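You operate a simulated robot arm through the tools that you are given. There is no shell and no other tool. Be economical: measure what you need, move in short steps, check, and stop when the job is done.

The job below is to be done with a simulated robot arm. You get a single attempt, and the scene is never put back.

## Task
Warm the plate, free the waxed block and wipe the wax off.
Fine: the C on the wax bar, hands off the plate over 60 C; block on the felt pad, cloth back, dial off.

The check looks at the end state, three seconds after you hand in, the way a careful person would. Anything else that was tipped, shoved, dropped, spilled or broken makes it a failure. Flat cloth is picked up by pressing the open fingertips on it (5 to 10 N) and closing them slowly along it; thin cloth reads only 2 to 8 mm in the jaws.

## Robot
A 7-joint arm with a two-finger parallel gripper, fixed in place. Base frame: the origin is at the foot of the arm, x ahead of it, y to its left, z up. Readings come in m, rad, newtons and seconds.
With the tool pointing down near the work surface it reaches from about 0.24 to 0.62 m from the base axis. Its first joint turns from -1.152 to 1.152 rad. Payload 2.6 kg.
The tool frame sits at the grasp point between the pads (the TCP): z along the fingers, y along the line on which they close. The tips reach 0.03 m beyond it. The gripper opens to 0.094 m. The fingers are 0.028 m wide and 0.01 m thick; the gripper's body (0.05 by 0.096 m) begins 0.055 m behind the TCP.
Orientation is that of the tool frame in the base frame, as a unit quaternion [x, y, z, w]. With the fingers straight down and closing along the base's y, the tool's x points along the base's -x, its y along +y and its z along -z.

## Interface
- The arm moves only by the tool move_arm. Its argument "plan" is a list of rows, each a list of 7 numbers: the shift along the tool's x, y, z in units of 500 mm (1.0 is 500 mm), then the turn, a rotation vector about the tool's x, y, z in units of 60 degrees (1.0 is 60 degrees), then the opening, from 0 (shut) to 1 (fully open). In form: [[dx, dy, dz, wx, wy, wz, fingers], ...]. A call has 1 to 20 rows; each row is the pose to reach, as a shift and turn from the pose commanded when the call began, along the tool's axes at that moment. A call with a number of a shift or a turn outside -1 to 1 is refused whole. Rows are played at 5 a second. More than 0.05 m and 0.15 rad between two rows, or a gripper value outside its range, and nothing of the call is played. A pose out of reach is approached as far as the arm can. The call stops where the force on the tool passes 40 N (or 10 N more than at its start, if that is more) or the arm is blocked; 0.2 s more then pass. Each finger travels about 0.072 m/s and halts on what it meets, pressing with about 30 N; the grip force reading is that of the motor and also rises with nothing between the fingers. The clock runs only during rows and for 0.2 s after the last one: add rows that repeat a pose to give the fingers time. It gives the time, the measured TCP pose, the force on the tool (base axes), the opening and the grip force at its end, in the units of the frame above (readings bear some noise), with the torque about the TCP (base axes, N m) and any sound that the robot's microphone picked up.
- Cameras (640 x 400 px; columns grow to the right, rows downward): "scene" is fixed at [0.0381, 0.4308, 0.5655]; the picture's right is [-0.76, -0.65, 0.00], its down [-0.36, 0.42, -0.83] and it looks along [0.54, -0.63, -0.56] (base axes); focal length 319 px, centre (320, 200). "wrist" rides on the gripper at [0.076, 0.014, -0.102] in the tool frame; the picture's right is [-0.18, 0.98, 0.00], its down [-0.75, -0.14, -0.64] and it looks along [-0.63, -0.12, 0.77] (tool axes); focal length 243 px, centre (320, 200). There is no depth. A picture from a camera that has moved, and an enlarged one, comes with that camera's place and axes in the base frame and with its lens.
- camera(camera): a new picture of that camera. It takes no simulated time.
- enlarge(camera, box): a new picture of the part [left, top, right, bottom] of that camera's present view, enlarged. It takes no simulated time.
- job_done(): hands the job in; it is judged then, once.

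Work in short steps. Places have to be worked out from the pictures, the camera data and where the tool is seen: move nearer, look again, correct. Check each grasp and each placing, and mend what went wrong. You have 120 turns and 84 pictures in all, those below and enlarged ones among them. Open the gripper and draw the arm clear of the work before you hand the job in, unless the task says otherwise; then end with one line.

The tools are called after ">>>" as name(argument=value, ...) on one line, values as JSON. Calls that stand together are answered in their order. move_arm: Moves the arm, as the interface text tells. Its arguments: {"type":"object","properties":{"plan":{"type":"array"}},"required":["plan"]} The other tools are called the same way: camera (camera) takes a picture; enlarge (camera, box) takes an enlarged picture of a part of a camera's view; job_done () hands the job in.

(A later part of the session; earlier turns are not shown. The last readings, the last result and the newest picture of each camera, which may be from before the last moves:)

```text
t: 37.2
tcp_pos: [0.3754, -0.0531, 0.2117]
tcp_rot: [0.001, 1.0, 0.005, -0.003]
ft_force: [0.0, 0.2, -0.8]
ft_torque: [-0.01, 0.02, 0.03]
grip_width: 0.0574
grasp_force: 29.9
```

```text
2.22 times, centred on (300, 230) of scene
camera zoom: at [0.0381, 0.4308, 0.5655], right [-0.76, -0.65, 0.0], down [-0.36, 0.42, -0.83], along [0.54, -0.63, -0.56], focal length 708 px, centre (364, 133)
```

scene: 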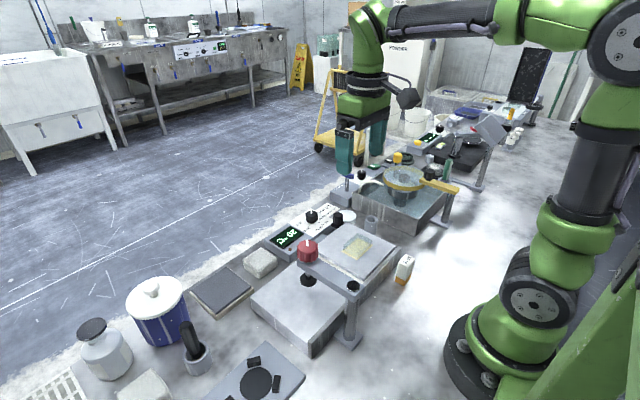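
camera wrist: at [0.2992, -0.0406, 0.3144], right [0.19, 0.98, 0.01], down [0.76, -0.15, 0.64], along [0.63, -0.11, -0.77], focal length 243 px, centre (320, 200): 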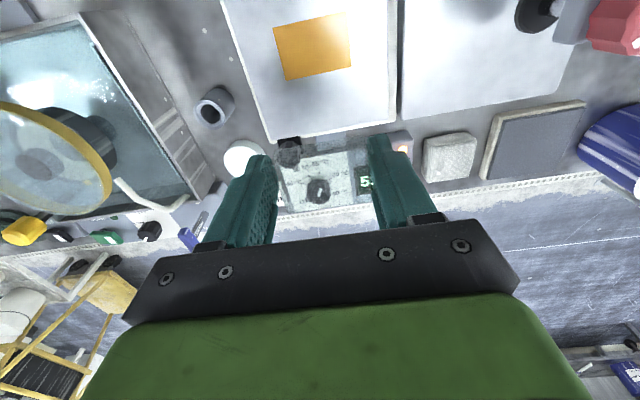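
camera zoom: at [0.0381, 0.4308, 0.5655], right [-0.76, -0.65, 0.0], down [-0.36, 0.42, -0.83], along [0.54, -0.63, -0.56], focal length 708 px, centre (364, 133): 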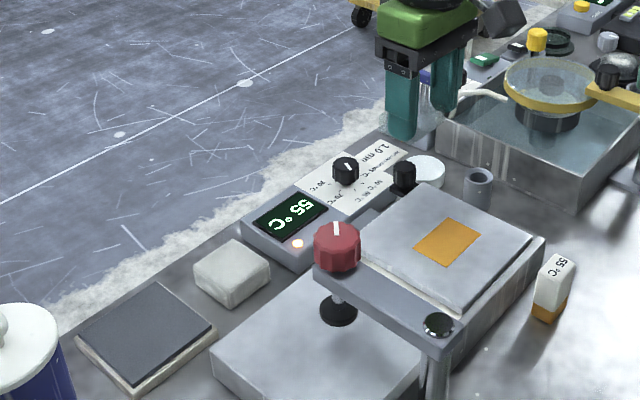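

The block is held and the wax patch is left bare on the plate. The red knob is tall (z≈0.165 near (0.33, 0.12)), so I'll go out in x first and then across to above the dark pad at about (0.493, 0.206).

>>> move_arm(plan=[[-0.08, 0, 0, 0, 0, 0, 0.2], [-0.16, 0, 0, 0, 0, 0, 0.2], [-0.236, 0.03, 0, 0, 0, 0, 0.2], [-0.236, 0.12, 0, 0, 0, 0, 0.2], [-0.236, 0.21, 0, 0, 0, 0, 0.2], [-0.236, 0.3, 0, 0, 0, 0, 0.2], [-0.236, 0.39, 0, 0, 0, 0, 0.2], [-0.236, 0.46, 0, 0, 0, 0, 0.2], [-0.236, 0.516, 0, 0, 0, 0, 0.2], [-0.236, 0.516, 0.03, 0, 0, 0, 0.2], [-0.236, 0.516, 0.03, 0, 0, 0, 0.2]])

>>> camera(camera="wrist")

>>> enlarge(camera="scene", box=[120, 160, 360, 340])

```text
t: 39.6
tcp_pos: [0.4908, 0.2041, 0.1976]
tcp_rot: [0.0, 1.0, 0.004, -0.002]
ft_force: [-0.1, 0.2, -1.1]
ft_torque: [0.01, 0.06, 0.01]
grip_width: 0.057
grasp_force: 30.3
```

```text
42 pictures are left
camera wrist: at [0.4156, 0.217, 0.3], right [0.19, 0.98, 0.01], down [0.76, -0.15, 0.64], along [0.63, -0.11, -0.77], focal length 243 px, centre (320, 200)
```

wrist: 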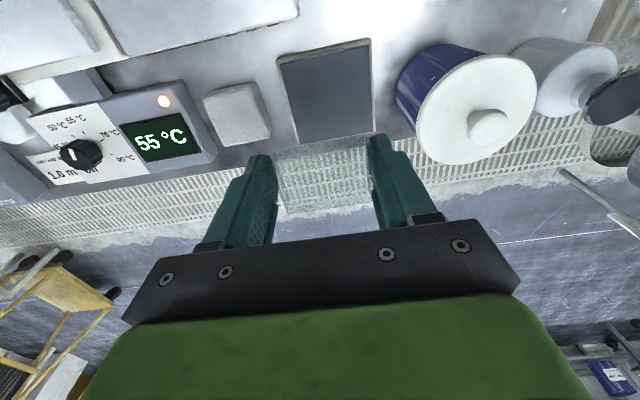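

```text
2.22 times, centred on (240, 250) of scene
camera zoom: at [0.0381, 0.4308, 0.5655], right [-0.76, -0.65, 0.0], down [-0.36, 0.42, -0.83], along [0.54, -0.63, -0.56], focal length 708 px, centre (498, 89)
```

zoom: 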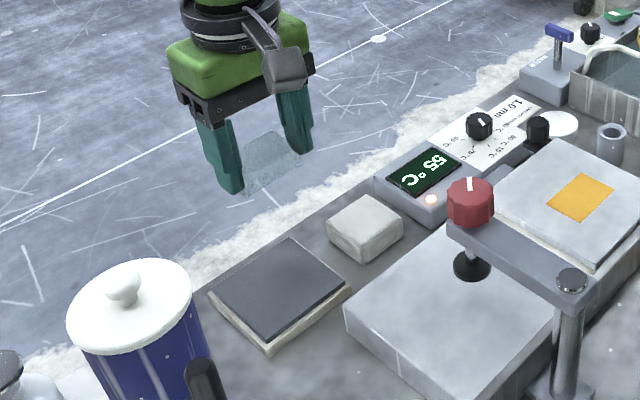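

The pad centre is about 8 mm to the +y side of the tool axis. I'll shift part of that (the pot's lid is not far) and descend to about 15 mm above the pad.

>>> move_arm(plan=[[-0.002, 0.01, 0.06, 0, 0, 0, 0.2], [-0.002, 0.01, 0.12, 0, 0, 0, 0.2], [-0.002, 0.01, 0.18, 0, 0, 0, 0.2], [-0.002, 0.01, 0.23, 0, 0, 0, 0.2], [-0.002, 0.01, 0.255, 0, 0, 0, 0.2], [-0.002, 0.01, 0.255, 0, 0, 0, 0.2]])

>>> enlarge(camera="scene", box=[170, 220, 290, 320])

```text
t: 41.0
tcp_pos: [0.4919, 0.2096, 0.0692]
tcp_rot: [0.001, 1.0, 0.004, -0.003]
ft_force: [0.1, -0.5, -0.8]
ft_torque: [-0.04, 0.01, 0.03]
grip_width: 0.0571
grasp_force: 29.7
```

```text
4.00 times, centred on (230, 270) of scene
camera zoom: at [0.0381, 0.4308, 0.5655], right [-0.76, -0.65, 0.0], down [-0.36, 0.42, -0.83], along [0.54, -0.63, -0.56], focal length 1275 px, centre (680, -80)
```

zoom: 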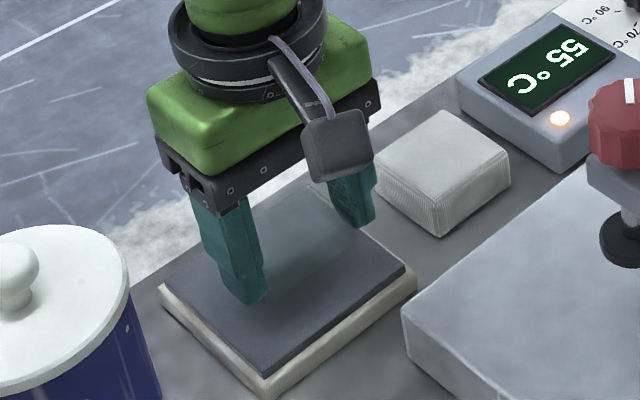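

About 10–15 mm to go and everything is clear; lowering in small steps and watching the force.

>>> move_arm(plan=[[0, 0, 0.006, 0, 0, 0, 0.2], [0, 0, 0.012, 0, 0, 0, 0.2], [0, 0, 0.018, 0, 0, 0, 0.2], [0, 0, 0.022, 0, 0, 0, 0.2]])

```text
t: 42.0
tcp_pos: [0.4913, 0.2118, 0.0598]
tcp_rot: [0.001, 1.0, 0.005, -0.001]
ft_force: [-0.9, -1.0, 2.7]
ft_torque: [-0.12, -0.01, -0.11]
grip_width: 0.0573
grasp_force: 30.1
```

>>> move_arm(plan=[[0, 0, 0.002, 0, 0, 0, 0.2], [0, 0, 0.002, 0, 0, 0, 0.2]])

```text
t: 42.6
tcp_pos: [0.4919, 0.2116, 0.0596]
tcp_rot: [0.001, 1.0, 0.004, -0.001]
ft_force: [-4.1, -3.3, 14.0]
ft_torque: [-0.28, 0.1, -0.08]
grip_width: 0.0572
grasp_force: 30.2
```

The force rose to 14 N, so the block is on the pad. Releasing it gently and rising.

>>> move_arm(plan=[[0, 0, -0.001, 0, 0, 0, 0.62], [0, 0, -0.001, 0, 0, 0, 0.68], [0, 0, -0.001, 0, 0, 0, 0.7], [0, 0, -0.03, 0, 0, 0, 0.7], [0, 0, -0.1, 0, 0, 0, 0.7], [0, 0, -0.18, 0, 0, 0, 0.7], [0.02, -0.06, -0.26, 0, 0, 0, 0.8], [0.04, -0.12, -0.28, 0, 0, 0, 0.9], [0.04, -0.18, -0.28, 0, 0, 0, 1], [0.04, -0.18, -0.28, 0, 0, 0, 1]])

>>> camera(camera="wrist")

>>> enlarge(camera="scene", box=[170, 220, 330, 320])

```text
refused: row 7 steps farther than a row can; nothing moved
```

```text
39 pictures are left
camera wrist: at [0.4154, 0.2239, 0.1621], right [0.19, 0.98, 0.01], down [0.75, -0.15, 0.64], along [0.63, -0.11, -0.77], focal length 243 px, centre (320, 200)
```

wrist: 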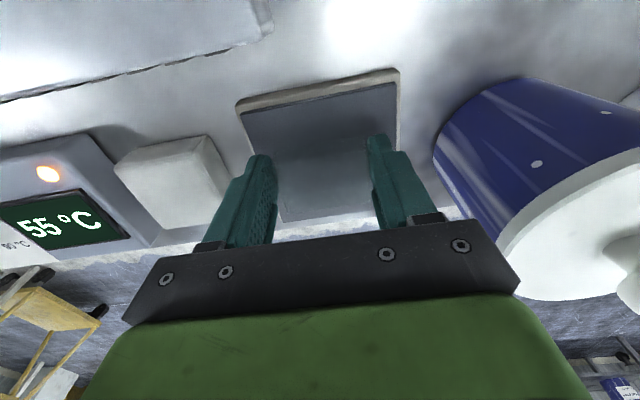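

```text
4.00 times, centred on (250, 270) of scene
camera zoom: at [0.038, 0.4308, 0.5656], right [-0.76, -0.65, 0.0], down [-0.36, 0.42, -0.83], along [0.54, -0.63, -0.56], focal length 1275 px, centre (600, -80)
```

zoom: 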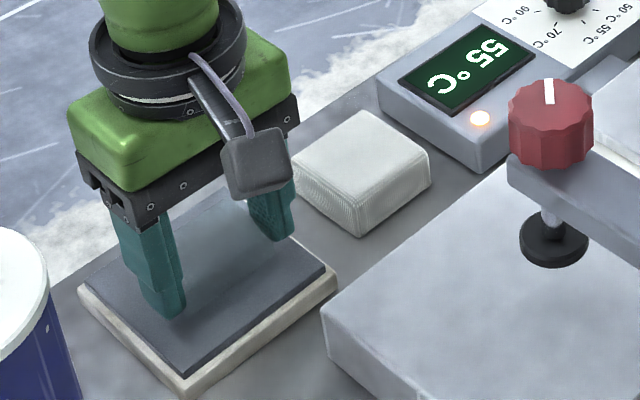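

That call was refused for step size only; the pictures show the block inside the pad outline. Repeating the release with smaller steps.

>>> move_arm(plan=[[0, 0, -0.001, 0, 0, 0, 0.62], [0, 0, -0.001, 0, 0, 0, 0.68], [0, 0, -0.001, 0, 0, 0, 0.7], [0, 0, -0.03, 0, 0, 0, 0.7], [0, 0, -0.1, 0, 0, 0, 0.7], [0, 0, -0.18, 0, 0, 0, 0.7], [0.02, -0.04, -0.24, 0, 0, 0, 0.8], [0.04, -0.1, -0.26, 0, 0, 0, 0.9], [0.04, -0.18, -0.26, 0, 0, 0, 1], [0.04, -0.18, -0.26, 0, 0, 0, 1]])

>>> camera(camera="wrist")

>>> enlarge(camera="scene", box=[170, 220, 330, 320])

```text
t: 44.8
tcp_pos: [0.4716, 0.1169, 0.1888]
tcp_rot: [0.001, 1.0, 0.004, -0.003]
ft_force: [0.2, -1.1, -0.3]
ft_torque: [-0.01, -0.03, 0.01]
grip_width: 0.094
grasp_force: 0.1
```

```text
37 pictures are left
camera wrist: at [0.3952, 0.1303, 0.292], right [0.19, 0.98, 0.01], down [0.76, -0.15, 0.64], along [0.63, -0.11, -0.77], focal length 243 px, centre (320, 200)
```

wrist: 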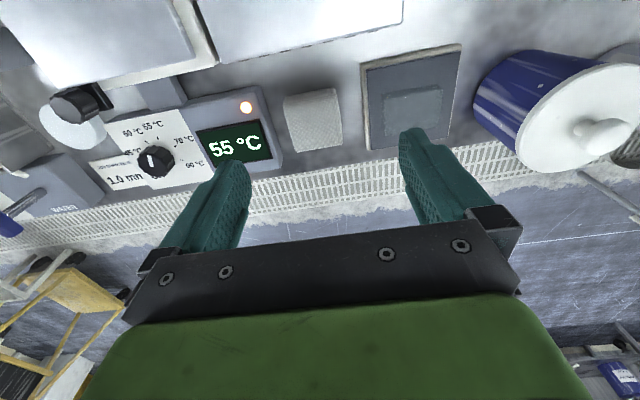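

```text
4.00 times, centred on (250, 270) of scene
camera zoom: at [0.0381, 0.4308, 0.5655], right [-0.76, -0.65, 0.0], down [-0.36, 0.42, -0.83], along [0.54, -0.63, -0.56], focal length 1275 px, centre (600, -80)
```

zoom: 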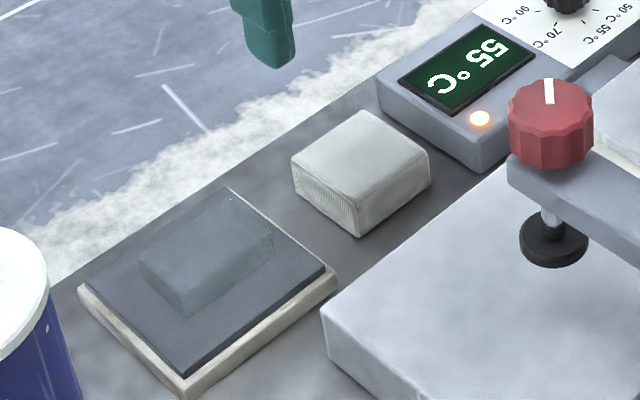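

The block rests on the pad. Now to identify the cloth: compare the white item here with the similar one at the lower left.

>>> enlarge(camera="scene", box=[80, 340, 200, 400])

>>> enlarge(camera="wrist", box=[240, 60, 400, 170])

>>> enlarge(camera="scene", box=[235, 240, 290, 285])

```text
5.33 times, centred on (140, 370) of scene
camera zoom: at [0.0381, 0.4308, 0.5655], right [-0.76, -0.65, 0.0], down [-0.36, 0.42, -0.83], along [0.54, -0.63, -0.56], focal length 1700 px, centre (1280, -707)
```

zoom: 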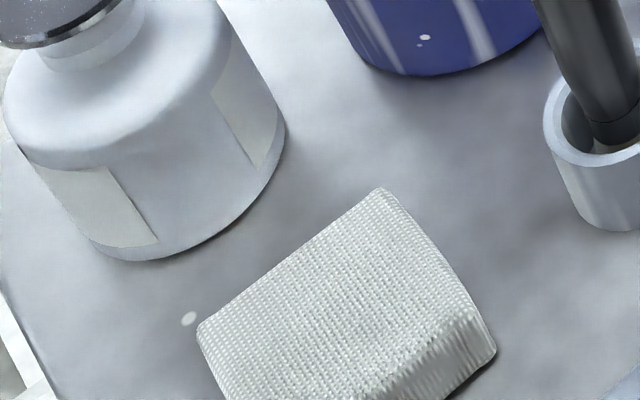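

```text
3.64 times, centred on (320, 115) of wrist
camera zoom: at [0.3952, 0.1303, 0.292], right [0.19, 0.98, 0.01], down [0.76, -0.15, 0.64], along [0.63, -0.11, -0.77], focal length 882 px, centre (320, 509)
```

zoom: 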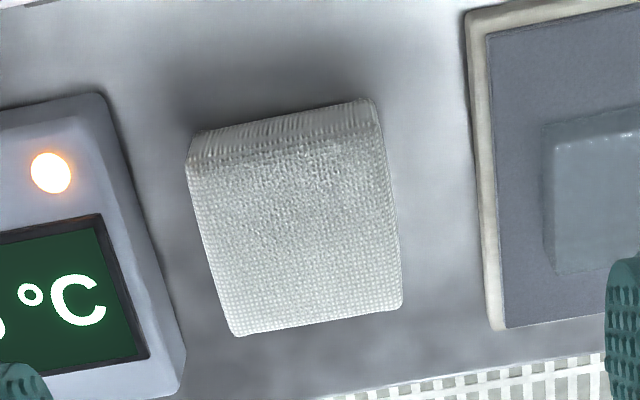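

```text
8.89 times, centred on (262, 262) of scene
camera zoom: at [0.0381, 0.4308, 0.5655], right [-0.76, -0.65, 0.0], down [-0.36, 0.42, -0.83], along [0.54, -0.63, -0.56], focal length 2833 px, centre (831, -356)
```

zoom: 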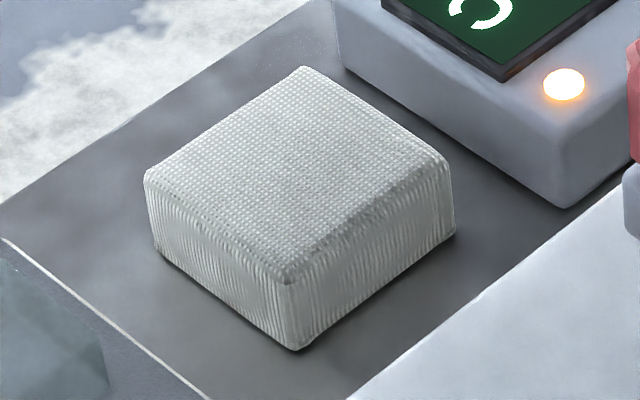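

Both are the same kind of folded waffle cloth; the one beside this station's controller, at about (0.50, 0.105), is the one to use. Its neighbours in y are close, so I'll grip it along x with the gripper yawed -90°.

>>> move_arm(plan=[[-0.01, -0.005, 0, 0, 0, -0.14, 1], [-0.02, -0.01, 0, 0, 0, -0.28, 1], [-0.03, -0.015, 0, 0, 0, -0.42, 1], [-0.04, -0.02, 0, 0, 0, -0.56, 1], [-0.05, -0.024, 0, 0, 0, -0.7, 1], [-0.058, -0.024, 0, 0, 0, -0.84, 1], [-0.058, -0.024, 0, 0, 0, -0.98, 1]])

>>> move_arm(plan=[[0, 0, 0.02, 0, 0, -0.13, 0.95], [0, 0, 0.06, 0, 0, -0.26, 0.95], [0, 0, 0.1, 0, 0, -0.39, 0.95], [0, 0, 0.14, 0, 0, -0.52, 0.95], [0, 0, 0.14, 0, 0, -0.52, 0.95]])

>>> camera(camera="wrist")

```text
t: 46.4
tcp_pos: [0.5009, 0.1095, 0.188]
tcp_rot: [-0.491, 0.871, 0.005, 0.001]
ft_force: [0.5, -0.4, -1.2]
ft_torque: [0.01, 0.02, -0.03]
grip_width: 0.0938
grasp_force: 0.0
```

```text
t: 47.6
tcp_pos: [0.4994, 0.1094, 0.1182]
tcp_rot: [-0.707, 0.708, 0.006, 0.001]
ft_force: [0.9, 0.3, 0.9]
ft_torque: [-0.03, -0.02, -0.01]
grip_width: 0.0891
grasp_force: 0.0
```

```text
32 pictures are left
camera wrist: at [0.4848, 0.0313, 0.2191], right [-0.98, 0.18, 0.01], down [0.14, 0.75, 0.65], along [0.11, 0.64, -0.76], focal length 243 px, centre (320, 200)
```

wrist: 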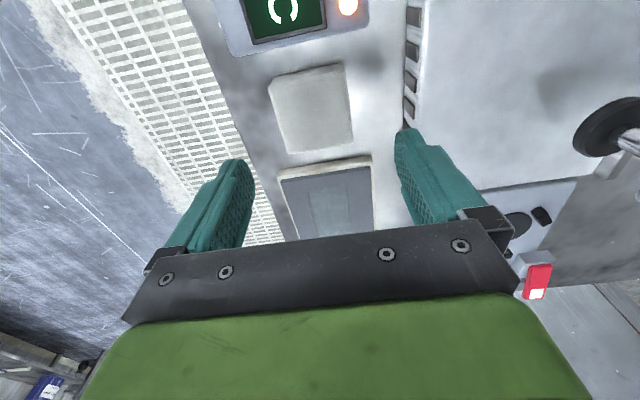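

The cloth centre is 6.5 mm further out in x and 12.5 mm lower in y than the tool axis. I'll correct, lower to tips ≈0.014, and check before closing.

>>> move_arm(plan=[[0.012, -0.007, 0.02, 0, 0, 0, 0.9], [0.025, -0.013, 0.07, 0, 0, 0, 0.88], [0.025, -0.013, 0.12, 0, 0, 0, 0.88], [0.025, -0.013, 0.148, 0, 0, 0, 0.88], [0.025, -0.013, 0.148, 0, 0, 0, 0.88]])

>>> camera(camera="wrist")

>>> enlarge(camera="scene", box=[200, 200, 320, 290])

```text
t: 48.8
tcp_pos: [0.5075, 0.0974, 0.042]
tcp_rot: [-0.707, 0.707, 0.004, 0.002]
ft_force: [-0.3, -0.1, 0.3]
ft_torque: [-0.04, -0.03, -0.02]
grip_width: 0.0827
grasp_force: 0.1
```

```text
31 pictures are left
camera wrist: at [0.4935, 0.0191, 0.1444], right [-0.98, 0.19, 0.01], down [0.15, 0.75, 0.65], along [0.12, 0.64, -0.76], focal length 243 px, centre (320, 200)
```

wrist: 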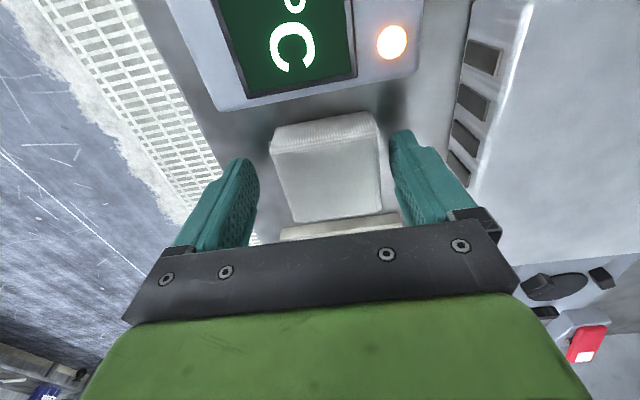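

```text
4.44 times, centred on (260, 245) of scene
camera zoom: at [0.0381, 0.4308, 0.5655], right [-0.76, -0.65, 0.0], down [-0.36, 0.42, -0.83], along [0.54, -0.63, -0.56], focal length 1416 px, centre (587, 0)
```

zoom: 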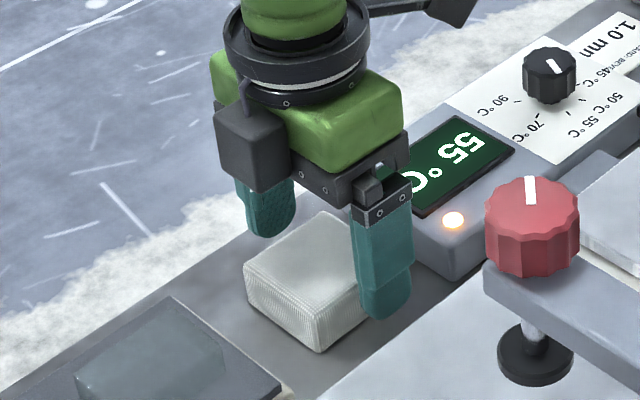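

The fingers straddle the cloth well. Closing on it, then lifting a little.

>>> move_arm(plan=[[0, 0.004, 0, 0, 0, 0, 0.75], [0, 0.006, 0, 0, 0, 0, 0.62], [0, 0.006, 0, 0, 0, 0, 0.5], [0, 0.006, 0, 0, 0, 0, 0.4], [0, 0.006, 0, 0, 0, 0, 0.3], [0, 0.006, 0, 0, 0, 0, 0.3]])

```text
t: 50.2
tcp_pos: [0.5038, 0.0974, 0.0443]
tcp_rot: [-0.707, 0.707, 0.004, 0.003]
ft_force: [-0.4, 0.1, 0.7]
ft_torque: [0.02, -0.02, -0.02]
grip_width: 0.0609
grasp_force: 29.9
```

The cloth is held at 61 mm. I'll lift it high, go across to y≈-0.05 first and then in over the plate, keeping clear of the red knob.

>>> move_arm(plan=[[0, 0, -0.04, 0, 0, 0, 0.3], [0, 0, -0.12, 0, 0, 0, 0.3], [0, 0, -0.2, 0, 0, 0, 0.3], [0, 0, -0.28, 0, 0, 0, 0.3], [0, 0, -0.34, 0, 0, 0, 0.3], [0.09, 0, -0.34, 0, 0, 0, 0.3], [0.18, 0, -0.34, 0, 0, 0, 0.3], [0.26, 0.02, -0.34, 0, 0, 0, 0.3], [0.294, 0.1, -0.34, 0, 0, 0, 0.3], [0.294, 0.19, -0.34, 0, 0, 0, 0.3], [0.294, 0.28, -0.34, 0, 0, 0, 0.3], [0.294, 0.348, -0.3, 0, 0, 0, 0.3], [0.294, 0.348, -0.22, 0, 0, 0, 0.3], [0.294, 0.348, -0.18, 0, 0, 0, 0.3], [0.294, 0.348, -0.18, 0, 0, 0, 0.3]])

>>> camera(camera="wrist")

>>> enlarge(camera="scene", box=[240, 160, 420, 300])

```text
t: 53.4
tcp_pos: [0.3272, -0.0495, 0.1339]
tcp_rot: [0.707, -0.707, -0.004, -0.002]
ft_force: [-0.3, 0.4, 0.6]
ft_torque: [0.01, -0.03, 0.0]
grip_width: 0.0611
grasp_force: 30.4
```

```text
29 pictures are left
camera wrist: at [0.3133, -0.1281, 0.2358], right [-0.98, 0.19, 0.01], down [0.15, 0.75, 0.65], along [0.12, 0.64, -0.76], focal length 243 px, centre (320, 200)
```

wrist: 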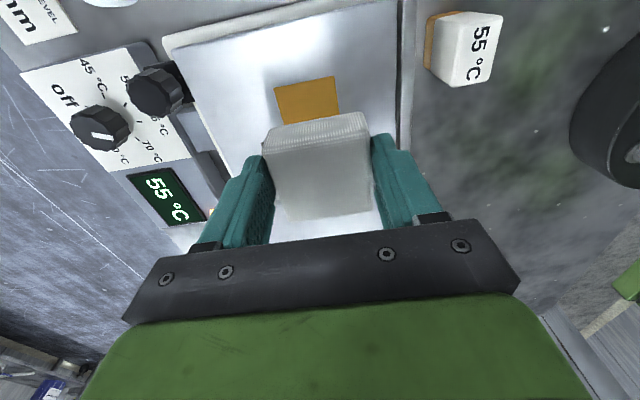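

```text
2.86 times, centred on (330, 230) of scene
camera zoom: at [0.0381, 0.4308, 0.5655], right [-0.76, -0.65, 0.0], down [-0.36, 0.42, -0.83], along [0.54, -0.63, -0.56], focal length 910 px, centre (291, 114)
```

zoom: 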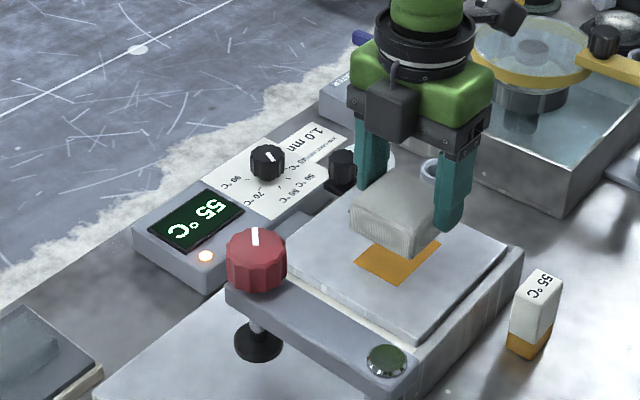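

The cloth is over the wax. I'll start on the +y side of the patch and lower toward light contact.

>>> move_arm(plan=[[-0.03, 0, 0.02, 0, 0, 0, 0.3], [-0.05, -0.006, 0.045, 0, 0, 0, 0.3], [-0.05, -0.006, 0.055, 0, 0, 0, 0.3], [-0.05, -0.006, 0.06, 0, 0, 0, 0.3], [-0.05, -0.006, 0.06, 0, 0, 0, 0.3]])

```text
t: 54.6
tcp_pos: [0.3317, -0.0242, 0.1037]
tcp_rot: [-0.706, 0.708, 0.005, 0.001]
ft_force: [-1.1, 0.2, -0.2]
ft_torque: [0.04, 0.0, -0.01]
grip_width: 0.0609
grasp_force: 30.0
```

No contact yet; lowering 1 mm at a time.

>>> move_arm(plan=[[0, 0, 0.002, 0, 0, 0, 0.3], [0, 0, 0.004, 0, 0, 0, 0.3], [0, 0, 0.006, 0, 0, 0, 0.3], [0, 0, 0.006, 0, 0, 0, 0.3]])

```text
t: 55.6
tcp_pos: [0.3335, -0.0254, 0.1023]
tcp_rot: [-0.706, 0.708, 0.004, 0.001]
ft_force: [0.5, 0.5, -0.2]
ft_torque: [0.0, 0.01, -0.01]
grip_width: 0.0608
grasp_force: 29.4
```

>>> move_arm(plan=[[0, 0, 0.002, 0, 0, 0, 0.3], [0, 0, 0.004, 0, 0, 0, 0.3], [0, 0, 0.004, 0, 0, 0, 0.3]])

>>> enlarge(camera="scene", box=[310, 200, 410, 280])

```text
t: 56.4
tcp_pos: [0.3325, -0.0251, 0.0989]
tcp_rot: [-0.707, 0.708, 0.005, 0.001]
ft_force: [0.0, 0.6, -0.3]
ft_torque: [0.02, -0.01, 0.01]
grip_width: 0.0607
grasp_force: 29.8
```

```text
5.00 times, centred on (360, 240) of scene
camera zoom: at [0.0381, 0.4308, 0.5655], right [-0.76, -0.65, 0.0], down [-0.36, 0.42, -0.83], along [0.54, -0.63, -0.56], focal length 1593 px, centre (120, 0)
```

zoom: 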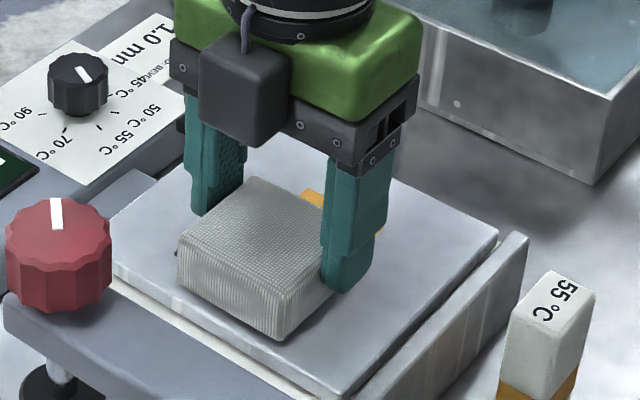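

Still a small gap visible; lowering further by steps.

>>> move_arm(plan=[[0, 0, 0.002, 0, 0, 0, 0.3], [0, 0, 0.004, 0, 0, 0, 0.3], [0, 0, 0.006, 0, 0, 0, 0.3], [0, 0, 0.006, 0, 0, 0, 0.3]])

```text
t: 57.4
tcp_pos: [0.3314, -0.0232, 0.0958]
tcp_rot: [0.707, -0.707, -0.004, -0.002]
ft_force: [-3.2, -0.3, 8.8]
ft_torque: [0.12, -0.02, 0.05]
grip_width: 0.0611
grasp_force: 30.3
```

Contact at 9 N. Wiping in slow strokes across the patch.

>>> move_arm(plan=[[0.02, 0, 0, 0, 0, 0, 0.3], [0.04, 0, 0, 0, 0, 0, 0.3], [0.06, 0, 0, 0, 0, 0, 0.3], [0.08, 0, 0, 0, 0, 0, 0.3], [0.1, 0, 0, 0, 0, 0, 0.3], [0.12, 0, 0, 0, 0, 0, 0.3], [0.1, 0, 0, 0, 0, 0, 0.3], [0.08, 0, 0, 0, 0, 0, 0.3], [0.06, 0, 0, 0, 0, 0, 0.3], [0.04, 0, 0, 0, 0, 0, 0.3], [0.02, 0, 0, 0, 0, 0, 0.3], [0, 0, 0, 0, 0, 0, 0.3]])

>>> enlarge(camera="scene", box=[290, 180, 410, 280])

```text
t: 60.0
tcp_pos: [0.334, -0.0253, 0.0952]
tcp_rot: [-0.707, 0.708, 0.004, 0.002]
ft_force: [0.2, -0.7, -0.1]
ft_torque: [-0.02, -0.03, 0.01]
grip_width: 0.0608
grasp_force: 29.9
```

```text
4.00 times, centred on (350, 230) of scene
camera zoom: at [0.0381, 0.4308, 0.5655], right [-0.76, -0.65, 0.0], down [-0.36, 0.42, -0.83], along [0.54, -0.63, -0.56], focal length 1275 px, centre (200, 80)
```

zoom: 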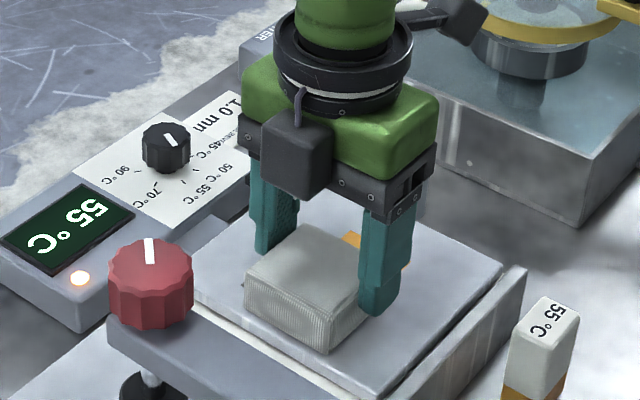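

The pressure faded to zero during the stroke and wax is still visible. I'll press down a bit more and check the force.

>>> move_arm(plan=[[0, 0, 0.002, 0, 0, 0, 0.3], [0, 0, 0.003, 0, 0, 0, 0.3], [0, 0, 0.003, 0, 0, 0, 0.3]])

```text
t: 60.8
tcp_pos: [0.3332, -0.026, 0.0952]
tcp_rot: [-0.706, 0.708, 0.004, 0.002]
ft_force: [-6.8, 0.1, 23.9]
ft_torque: [0.18, 0.19, 0.07]
grip_width: 0.0608
grasp_force: 29.7
```

>>> move_arm(plan=[[0.015, 0, 0, 0, 0, 0, 0.3], [0.03, 0, 0, 0, 0, 0, 0.3], [0.045, 0, 0, 0, 0, 0, 0.3], [0.06, 0, 0, 0, 0, 0, 0.3]])

>>> enlarge(camera="scene", box=[290, 180, 410, 280])

```text
t: 61.8
tcp_pos: [0.3342, -0.0561, 0.0928]
tcp_rot: [-0.707, 0.708, 0.004, 0.002]
ft_force: [1.8, 14.3, 34.1]
ft_torque: [0.36, -0.12, 0.01]
grip_width: 0.0609
grasp_force: 29.8
```

```text
4.00 times, centred on (350, 230) of scene
camera zoom: at [0.0379, 0.4308, 0.5655], right [-0.76, -0.65, 0.0], down [-0.36, 0.42, -0.83], along [0.54, -0.63, -0.56], focal length 1275 px, centre (200, 80)
```

zoom: 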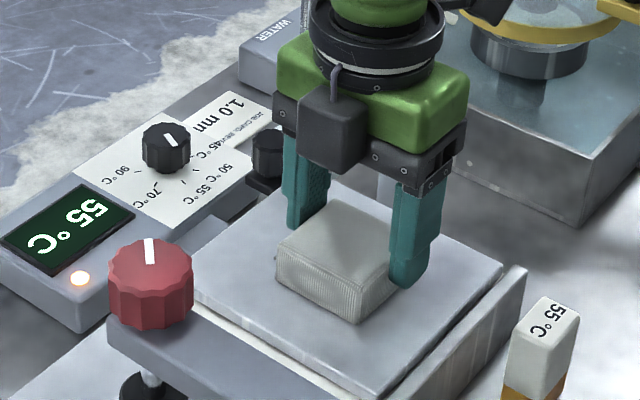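

Pressing at 34 N, a bit hard; I'll back off 0.8 mm and go on with strokes.

>>> move_arm(plan=[[0, 0, -0.0016, 0, 0, 0, 0.3], [0.015, 0, -0.0016, 0, 0, 0, 0.3], [0.03, 0, -0.0016, 0, 0, 0, 0.3], [0.045, 0, -0.0016, 0, 0, 0, 0.3], [0.06, 0, -0.0016, 0, 0, 0, 0.3], [0.045, 0, -0.0016, 0, 0, 0, 0.3], [0.03, 0, -0.0016, 0, 0, 0, 0.3], [0.015, 0, -0.0016, 0, 0, 0, 0.3], [0, 0, -0.0016, 0, 0, 0, 0.3], [-0.015, 0, -0.0016, 0, 0, 0, 0.3], [-0.03, 0, -0.0016, 0, 0, 0, 0.3], [-0.045, 0, -0.0016, 0, 0, 0, 0.3], [-0.06, 0, -0.0016, 0, 0, 0, 0.3]])

>>> enlarge(camera="wrist", box=[160, 0, 480, 200])

```text
t: 64.6
tcp_pos: [0.333, -0.0249, 0.0944]
tcp_rot: [-0.706, 0.708, 0.005, 0.002]
ft_force: [0.4, -0.3, -0.1]
ft_torque: [-0.02, 0.01, -0.02]
grip_width: 0.0608
grasp_force: 30.4
```

```text
2.00 times, centred on (320, 100) of wrist
camera zoom: at [0.3183, -0.1028, 0.1967], right [-0.98, 0.19, 0.01], down [0.15, 0.75, 0.65], along [0.12, 0.64, -0.76], focal length 485 px, centre (320, 400)
```

zoom: 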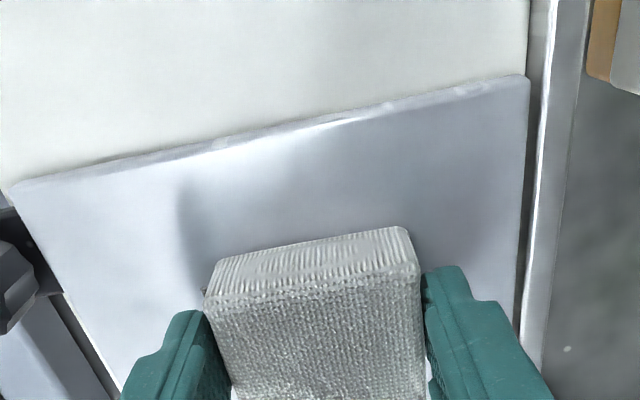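

The slab seems to have moved on its base. Let me look at the scene before anything else.

>>> enlarge(camera="scene", box=[240, 160, 440, 300])

```text
2.86 times, centred on (340, 230) of scene
camera zoom: at [0.0381, 0.4308, 0.5655], right [-0.76, -0.65, 0.0], down [-0.36, 0.42, -0.83], along [0.54, -0.63, -0.56], focal length 910 px, centre (263, 114)
```

zoom: 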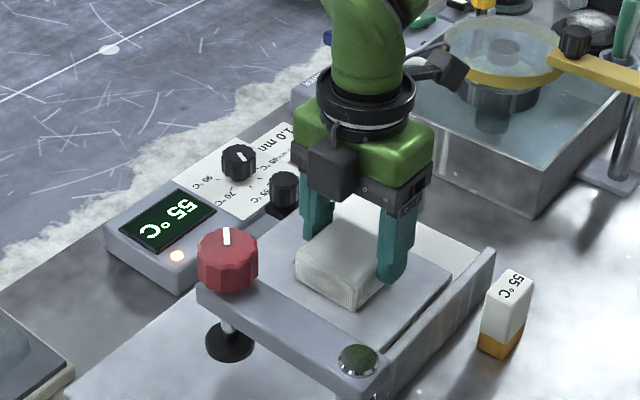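

The loose slab was dragged about 38 mm toward +y on the return stroke (its -y edge is now at -0.078, originally -0.115), with no rotation. I'll press the cloth on it again and drag it back toward -y.

>>> move_arm(plan=[[0, 0, 0.002, 0, 0, 0, 0.3], [0, 0, 0.003, 0, 0, 0, 0.3], [0, 0, 0.003, 0, 0, 0, 0.3]])

```text
t: 65.4
tcp_pos: [0.3331, -0.0251, 0.0936]
tcp_rot: [-0.706, 0.708, 0.005, 0.002]
ft_force: [-11.1, 1.6, 29.0]
ft_torque: [-0.02, 0.44, 0.06]
grip_width: 0.061
grasp_force: 30.2
```

>>> move_arm(plan=[[0.01, 0, -0.0004, 0, 0, 0, 0.3], [0.02, 0, -0.0004, 0, 0, 0, 0.3], [0.03, 0, -0.0004, 0, 0, 0, 0.3], [0.04, 0, -0.0004, 0, 0, 0, 0.3]])

>>> enlarge(camera="wrist", box=[160, 0, 480, 200])

```text
t: 66.4
tcp_pos: [0.3344, -0.046, 0.0945]
tcp_rot: [-0.707, 0.707, 0.003, 0.003]
ft_force: [1.3, 1.2, 24.5]
ft_torque: [0.01, -0.12, 0.01]
grip_width: 0.0608
grasp_force: 29.6
```

```text
2.00 times, centred on (320, 100) of wrist
camera zoom: at [0.3193, -0.1238, 0.1953], right [-0.98, 0.19, 0.0], down [0.14, 0.75, 0.65], along [0.12, 0.64, -0.76], focal length 485 px, centre (320, 400)
```

zoom: 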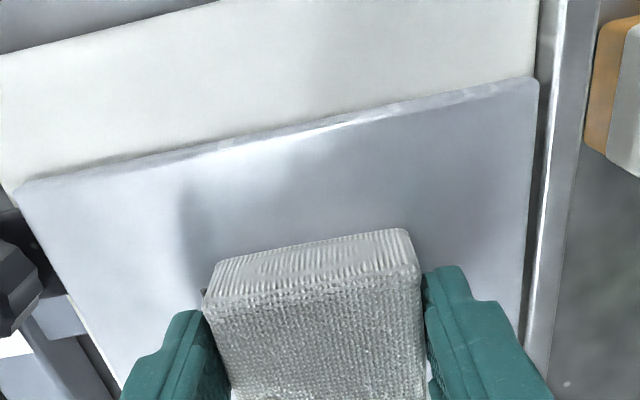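

The slab follows the cloth freely: its edge is at about -0.098 now. Another 17 mm, watching for the side force of its stop.

>>> move_arm(plan=[[0.01, 0, 0, 0, 0, 0, 0.3], [0.02, 0, 0, 0, 0, 0, 0.3], [0.028, 0, 0, 0, 0, 0, 0.3], [0.034, 0, 0, 0, 0, 0, 0.3], [0.034, 0, 0, 0, 0, 0, 0.3]])

>>> enlarge(camera="wrist", box=[160, 0, 480, 200])

>>> enlarge(camera="scene", box=[290, 190, 430, 290])

```text
t: 67.6
tcp_pos: [0.3316, -0.0616, 0.0923]
tcp_rot: [-0.706, 0.708, 0.005, 0.002]
ft_force: [0.1, 1.0, 17.5]
ft_torque: [-0.05, -0.37, 0.03]
grip_width: 0.0606
grasp_force: 29.9
```

```text
2.00 times, centred on (320, 100) of wrist
camera zoom: at [0.3179, -0.1401, 0.1952], right [-0.98, 0.19, 0.01], down [0.15, 0.75, 0.65], along [0.12, 0.64, -0.76], focal length 485 px, centre (320, 400)
```

zoom: 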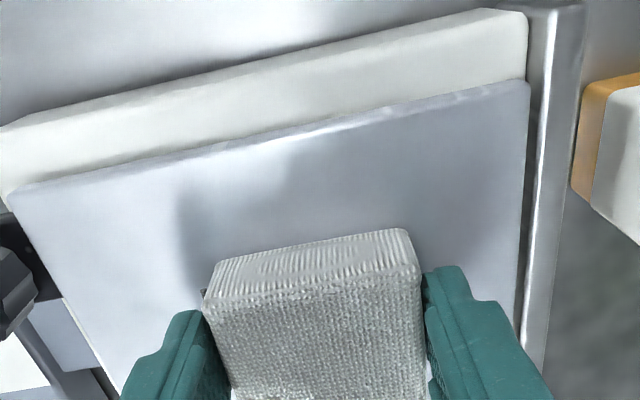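

```text
4.00 times, centred on (360, 240) of scene
camera zoom: at [0.038, 0.4308, 0.5655], right [-0.76, -0.65, 0.0], down [-0.36, 0.42, -0.83], along [0.54, -0.63, -0.56], focal length 1275 px, centre (160, 40)
```

zoom: 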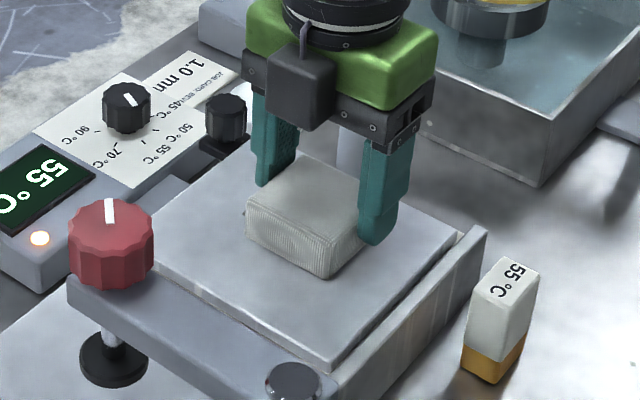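

The scene comparison and the exposed base strip suggest about 7 mm still to go. Dragging on in small steps.

>>> move_arm(plan=[[0.004, 0, 0, 0, 0, 0, 0.3], [0.008, 0, 0, 0, 0, 0, 0.3], [0.012, 0, 0, 0, 0, 0, 0.3], [0.015, 0, 0, 0, 0, 0, 0.3], [0.015, 0, 0, 0, 0, 0, 0.3]])

>>> enlarge(camera="scene", box=[310, 200, 410, 280])

```text
t: 68.8
tcp_pos: [0.3321, -0.0696, 0.0926]
tcp_rot: [-0.706, 0.708, 0.005, 0.001]
ft_force: [-1.7, 5.4, 11.4]
ft_torque: [0.06, -0.02, 0.06]
grip_width: 0.0607
grasp_force: 29.8
```

```text
5.00 times, centred on (360, 240) of scene
camera zoom: at [0.038, 0.4308, 0.5655], right [-0.76, -0.65, 0.0], down [-0.36, 0.42, -0.83], along [0.54, -0.63, -0.56], focal length 1593 px, centre (120, 0)
```

zoom: 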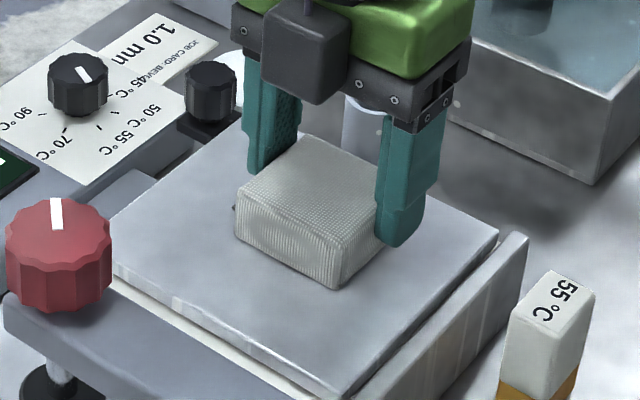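

The slab corners match the earlier picture to a pixel again, and the side force shows it is against its stop. Now I lift the cloth straight up to inspect the wax.

>>> move_arm(plan=[[0, 0, -0.01, 0, 0, 0, 0.3], [0, 0, -0.05, 0, 0, 0, 0.3], [0, 0, -0.12, 0, 0, 0, 0.3], [0, 0, -0.2, 0, 0, 0, 0.3], [0, 0, -0.2, 0, 0, 0, 0.3]])

>>> enlarge(camera="scene", box=[290, 170, 430, 280])

```text
t: 70.0
tcp_pos: [0.3337, -0.0733, 0.1924]
tcp_rot: [-0.707, 0.708, 0.004, 0.002]
ft_force: [-0.4, -0.2, -0.1]
ft_torque: [0.01, 0.01, 0.01]
grip_width: 0.0611
grasp_force: 29.7
```

```text
3.64 times, centred on (360, 225) of scene
camera zoom: at [0.0381, 0.4308, 0.5655], right [-0.76, -0.65, 0.0], down [-0.36, 0.42, -0.83], along [0.54, -0.63, -0.56], focal length 1159 px, centre (174, 109)
```

zoom: 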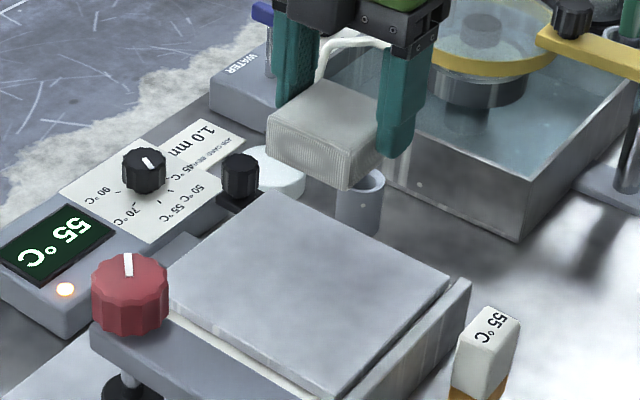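

The plate is clean. Carrying the cloth back to where it lay, about (0.5045, 0.0972), along the same safe route.

>>> move_arm(plan=[[0, -0.08, -0.04, 0, 0, 0, 0.3], [0, -0.17, -0.04, 0, 0, 0, 0.3], [0, -0.26, -0.04, 0, 0, 0, 0.3], [0, -0.343, -0.04, 0, 0, 0, 0.3], [-0.08, -0.343, -0.04, 0, 0, 0, 0.3], [-0.17, -0.343, -0.04, 0, 0, 0, 0.3], [-0.26, -0.343, -0.04, 0, 0, 0, 0.3], [-0.338, -0.343, -0.04, 0, 0, 0, 0.3], [-0.338, -0.343, 0.05, 0, 0, 0, 0.3], [-0.338, -0.343, 0.14, 0, 0, 0, 0.3], [-0.338, -0.343, 0.2, 0, 0, 0, 0.3], [-0.338, -0.343, 0.24, 0, 0, 0, 0.3], [-0.338, -0.343, 0.24, 0, 0, 0, 0.3]])

>>> camera(camera="wrist")

>>> enlarge(camera="scene", box=[200, 200, 320, 290])

```text
t: 72.8
tcp_pos: [0.5029, 0.0999, 0.0718]
tcp_rot: [-0.707, 0.707, 0.006, 0.002]
ft_force: [0.2, -0.7, -0.2]
ft_torque: [0.0, -0.01, -0.02]
grip_width: 0.0606
grasp_force: 29.7
```

```text
17 pictures are left
camera wrist: at [0.4879, 0.0212, 0.1729], right [-0.98, 0.19, 0.01], down [0.15, 0.75, 0.65], along [0.12, 0.64, -0.76], focal length 243 px, centre (320, 200)
```

wrist: 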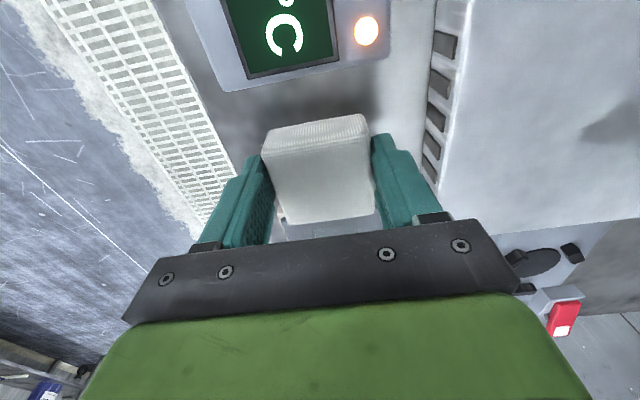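

```text
4.44 times, centred on (260, 245) of scene
camera zoom: at [0.0381, 0.4308, 0.5655], right [-0.76, -0.65, 0.0], down [-0.36, 0.42, -0.83], along [0.54, -0.63, -0.56], focal length 1416 px, centre (587, 0)
```

zoom: 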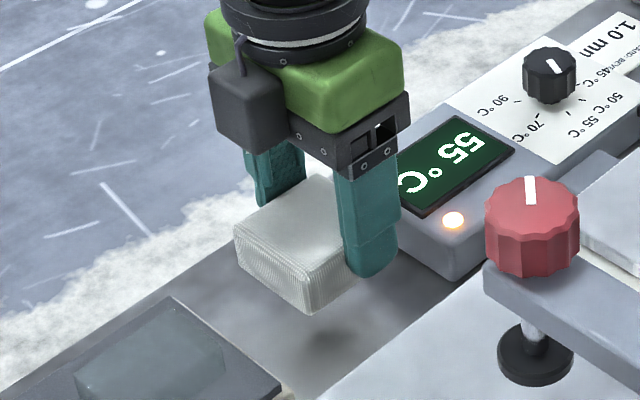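

The cloth is right above its place. Lowering it most of the way, then feeling for contact.

>>> move_arm(plan=[[0, 0, 0.02, 0, 0, 0, 0.3], [0, 0, 0.04, 0, 0, 0, 0.3], [0, 0, 0.052, 0, 0, 0, 0.3], [0, 0, 0.056, 0, 0, 0, 0.3], [0, 0, 0.056, 0, 0, 0, 0.3]])

>>> enlarge(camera="scene", box=[200, 200, 320, 290])

```text
t: 74.0
tcp_pos: [0.5028, 0.0999, 0.0456]
tcp_rot: [-0.707, 0.707, 0.003, 0.003]
ft_force: [0.4, -1.1, -0.9]
ft_torque: [-0.03, 0.01, 0.02]
grip_width: 0.0608
grasp_force: 30.6
```

```text
4.44 times, centred on (260, 245) of scene
camera zoom: at [0.0381, 0.4308, 0.5655], right [-0.76, -0.65, 0.0], down [-0.36, 0.42, -0.83], along [0.54, -0.63, -0.56], focal length 1416 px, centre (587, 0)
```

zoom: 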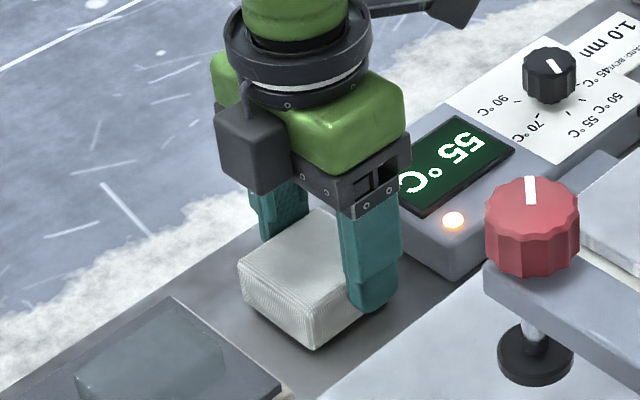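

It is within about 3 mm of the original spot; shifting 3 mm toward -y and lowering to contact.

>>> move_arm(plan=[[0.006, 0, 0, 0, 0, 0, 0.3], [0.006, 0, 0.003, 0, 0, 0, 0.3], [0.006, 0, 0.005, 0, 0, 0, 0.3], [0.006, 0, 0.007, 0, 0, 0, 0.3], [0.006, 0, 0.007, 0, 0, 0, 0.3]])

```text
t: 75.2
tcp_pos: [0.5044, 0.0962, 0.0422]
tcp_rot: [-0.706, 0.708, 0.005, 0.002]
ft_force: [0.5, -0.1, -0.7]
ft_torque: [-0.02, 0.04, 0.01]
grip_width: 0.0608
grasp_force: 30.4
```

>>> move_arm(plan=[[0, 0, 0.002, 0, 0, 0, 0.3], [0, 0, 0.004, 0, 0, 0, 0.3], [0, 0, 0.006, 0, 0, 0, 0.3], [0, 0, 0.006, 0, 0, 0, 0.3]])

```text
t: 76.2
tcp_pos: [0.5049, 0.0955, 0.0412]
tcp_rot: [-0.706, 0.708, 0.004, 0.003]
ft_force: [-3.4, -2.2, 14.1]
ft_torque: [-0.11, 0.07, -0.01]
grip_width: 0.0607
grasp_force: 29.7
```

The cloth is down (14 N). Releasing, rising, and turning the gripper part way back toward the dial.

>>> move_arm(plan=[[0, 0, -0.002, 0, 0, 0, 0.75], [0, 0, -0.002, 0, 0, 0, 0.88], [0, 0, -0.002, 0, 0, 0, 0.88], [0, 0, -0.04, 0, 0, 0, 0.88], [0, 0, -0.12, 0, 0, 0, 0.88], [0, 0, -0.2, 0, 0, 0, 0.88], [0, 0, -0.28, 0, 0, 0, 0.88], [0.08, 0, -0.28, 0, 0, 0, 0.8], [0.17, 0, -0.28, 0, 0, 0, 0.7], [0.26, 0, -0.28, 0, 0, 0, 0.6], [0.346, 0.008, -0.28, 0, 0, 0, 0.6], [0.346, 0.008, -0.28, 0, 0, 0, 0.6]])

>>> enlarge(camera="scene", box=[160, 180, 400, 340])

```text
t: 78.8
tcp_pos: [0.5006, -0.0804, 0.1788]
tcp_rot: [-0.707, 0.708, 0.004, 0.002]
ft_force: [-0.2, -0.4, -0.5]
ft_torque: [-0.02, 0.0, -0.03]
grip_width: 0.0563
grasp_force: 0.0
```

```text
2.50 times, centred on (280, 260) of scene
camera zoom: at [0.0381, 0.4308, 0.5655], right [-0.76, -0.65, 0.0], down [-0.36, 0.42, -0.83], along [0.54, -0.63, -0.56], focal length 797 px, centre (420, 50)
```

zoom: 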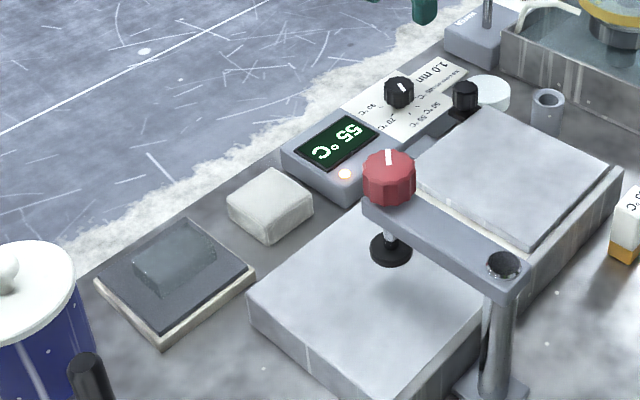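

The cloth and block sit where they should. For turning the dial back 150° counter-clockwise I need to start at about +75° yaw, so I rotate the gripper above the knob.

>>> move_arm(plan=[[0, 0, 0, 0, 0, 0.14, 0.6], [0, 0, 0, 0, 0, 0.28, 0.6], [0, 0, 0, 0, 0, 0.42, 0.6], [0, 0, 0, 0, 0, 0.56, 0.6], [0, 0, 0, 0, 0, 0.7, 0.6], [0, 0, 0, 0, 0, 0.84, 0.6], [0, 0, 0, 0, 0, 0.98, 0.6]])

>>> move_arm(plan=[[0, 0, 0, 0, 0, 0.14, 0.6], [0, 0, 0, 0, 0, 0.28, 0.6], [0, 0, 0, 0, 0, 0.42, 0.6], [0, 0, 0, 0, 0, 0.56, 0.6], [0, 0, 0, 0, 0, 0.7, 0.6], [0, 0, 0, 0, 0, 0.84, 0.6], [0, 0, 0, 0, 0, 0.98, 0.6]])

>>> move_arm(plan=[[0, 0, 0.03, 0, 0, 0.14, 0.6], [0, 0, 0.07, 0, 0, 0.28, 0.6], [0, 0, 0.1, 0, 0, 0.42, 0.6], [0, 0, 0.13, 0, 0, 0.56, 0.6], [0, 0, 0.15, 0, 0, 0.7, 0.6], [0, 0, 0.15, 0, 0, 0.8, 0.6], [0, 0, 0.15, 0, 0, 0.8, 0.6]])

>>> camera(camera="wrist")

```text
t: 80.4
tcp_pos: [0.4993, -0.0773, 0.1796]
tcp_rot: [-0.267, 0.964, 0.005, -0.001]
ft_force: [0.3, 0.0, 0.3]
ft_torque: [0.01, -0.02, -0.01]
grip_width: 0.0565
grasp_force: 0.1
```

```text
t: 82.0
tcp_pos: [0.5001, -0.0782, 0.1781]
tcp_rot: [0.241, 0.971, 0.003, -0.003]
ft_force: [-0.7, 0.0, -0.1]
ft_torque: [0.01, 0.03, 0.0]
grip_width: 0.0566
grasp_force: 0.1
```

```text
t: 83.6
tcp_pos: [0.4997, -0.0782, 0.1025]
tcp_rot: [0.614, 0.789, 0.002, -0.004]
ft_force: [0.2, 0.0, 0.5]
ft_torque: [0.01, -0.01, -0.01]
grip_width: 0.0562
grasp_force: 0.0
```

```text
13 pictures are left
camera wrist: at [0.4956, -0.0017, 0.2055], right [1.0, 0.06, 0.0], down [0.05, -0.77, 0.64], along [0.04, -0.63, -0.77], focal length 243 px, centre (320, 200)
```

wrist: 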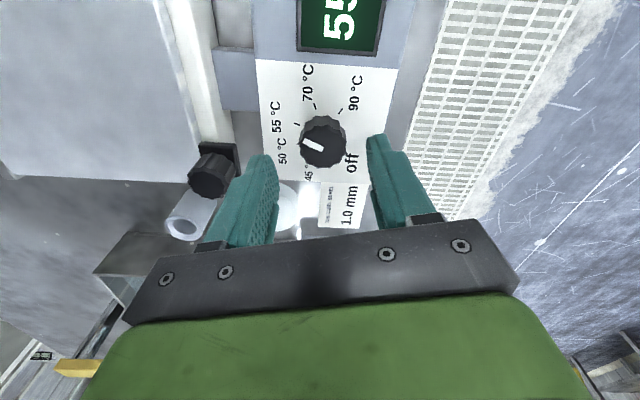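

The knob is centred (322, 142). Lowering to the earlier grip height and closing.

>>> move_arm(plan=[[0.002, 0.002, 0.028, 0, 0, 0, 0.6], [0.003, 0.002, 0.055, 0, 0, 0, 0.6], [0.003, 0.002, 0.055, 0, 0, 0, 0.5], [0.003, 0.002, 0.055, 0, 0, 0, 0.42], [0.003, 0.002, 0.055, 0, 0, 0, 0.35], [0.003, 0.002, 0.055, 0, 0, 0, 0.25], [0.003, 0.002, 0.055, 0, 0, 0, 0.1], [0.003, 0.002, 0.055, 0, 0, 0, 0.1]])

```text
t: 85.4
tcp_pos: [0.5009, -0.0732, 0.0752]
tcp_rot: [0.613, 0.79, 0.002, -0.004]
ft_force: [11.5, 1.9, -6.8]
ft_torque: [0.17, -0.67, 0.05]
grip_width: 0.0314
grasp_force: 45.0
```

Gripped at 31 mm. Turning counter-clockwise in 30° portions, with a small relief shift.

>>> move_arm(plan=[[-0.003, 0.003, 0, 0, 0, 0, 0.1], [-0.003, 0.003, 0, 0, 0, -0.08, 0.1], [-0.003, 0.003, 0, 0, 0, -0.16, 0.1], [-0.003, 0.003, 0, 0, 0, -0.24, 0.1], [-0.003, 0.003, 0, 0, 0, -0.32, 0.1], [-0.003, 0.003, 0, 0, 0, -0.4, 0.1], [-0.003, 0.003, 0, 0, 0, -0.5, 0.1]])

```text
t: 87.0
tcp_pos: [0.5002, -0.0774, 0.0754]
tcp_rot: [0.389, 0.921, 0.003, -0.007]
ft_force: [-24.2, 4.5, 7.8]
ft_torque: [0.16, 1.11, -0.01]
grip_width: 0.0308
grasp_force: 45.2
```

>>> move_arm(plan=[[0.003, -0.003, 0, 0, 0, 0, 0.1], [0.003, -0.003, 0, 0, 0, -0.08, 0.1], [0.003, -0.003, 0, 0, 0, -0.16, 0.1], [0.003, -0.003, 0, 0, 0, -0.24, 0.1], [0.003, -0.003, 0, 0, 0, -0.32, 0.1], [0.003, -0.003, 0, 0, 0, -0.4, 0.1], [0.003, -0.003, 0, 0, 0, -0.5, 0.1]])

```text
t: 88.6
tcp_pos: [0.4986, -0.0774, 0.0742]
tcp_rot: [0.137, 0.991, 0.003, -0.003]
ft_force: [12.3, -11.6, -24.0]
ft_torque: [-0.16, 0.47, -0.01]
grip_width: 0.0311
grasp_force: 45.1
```

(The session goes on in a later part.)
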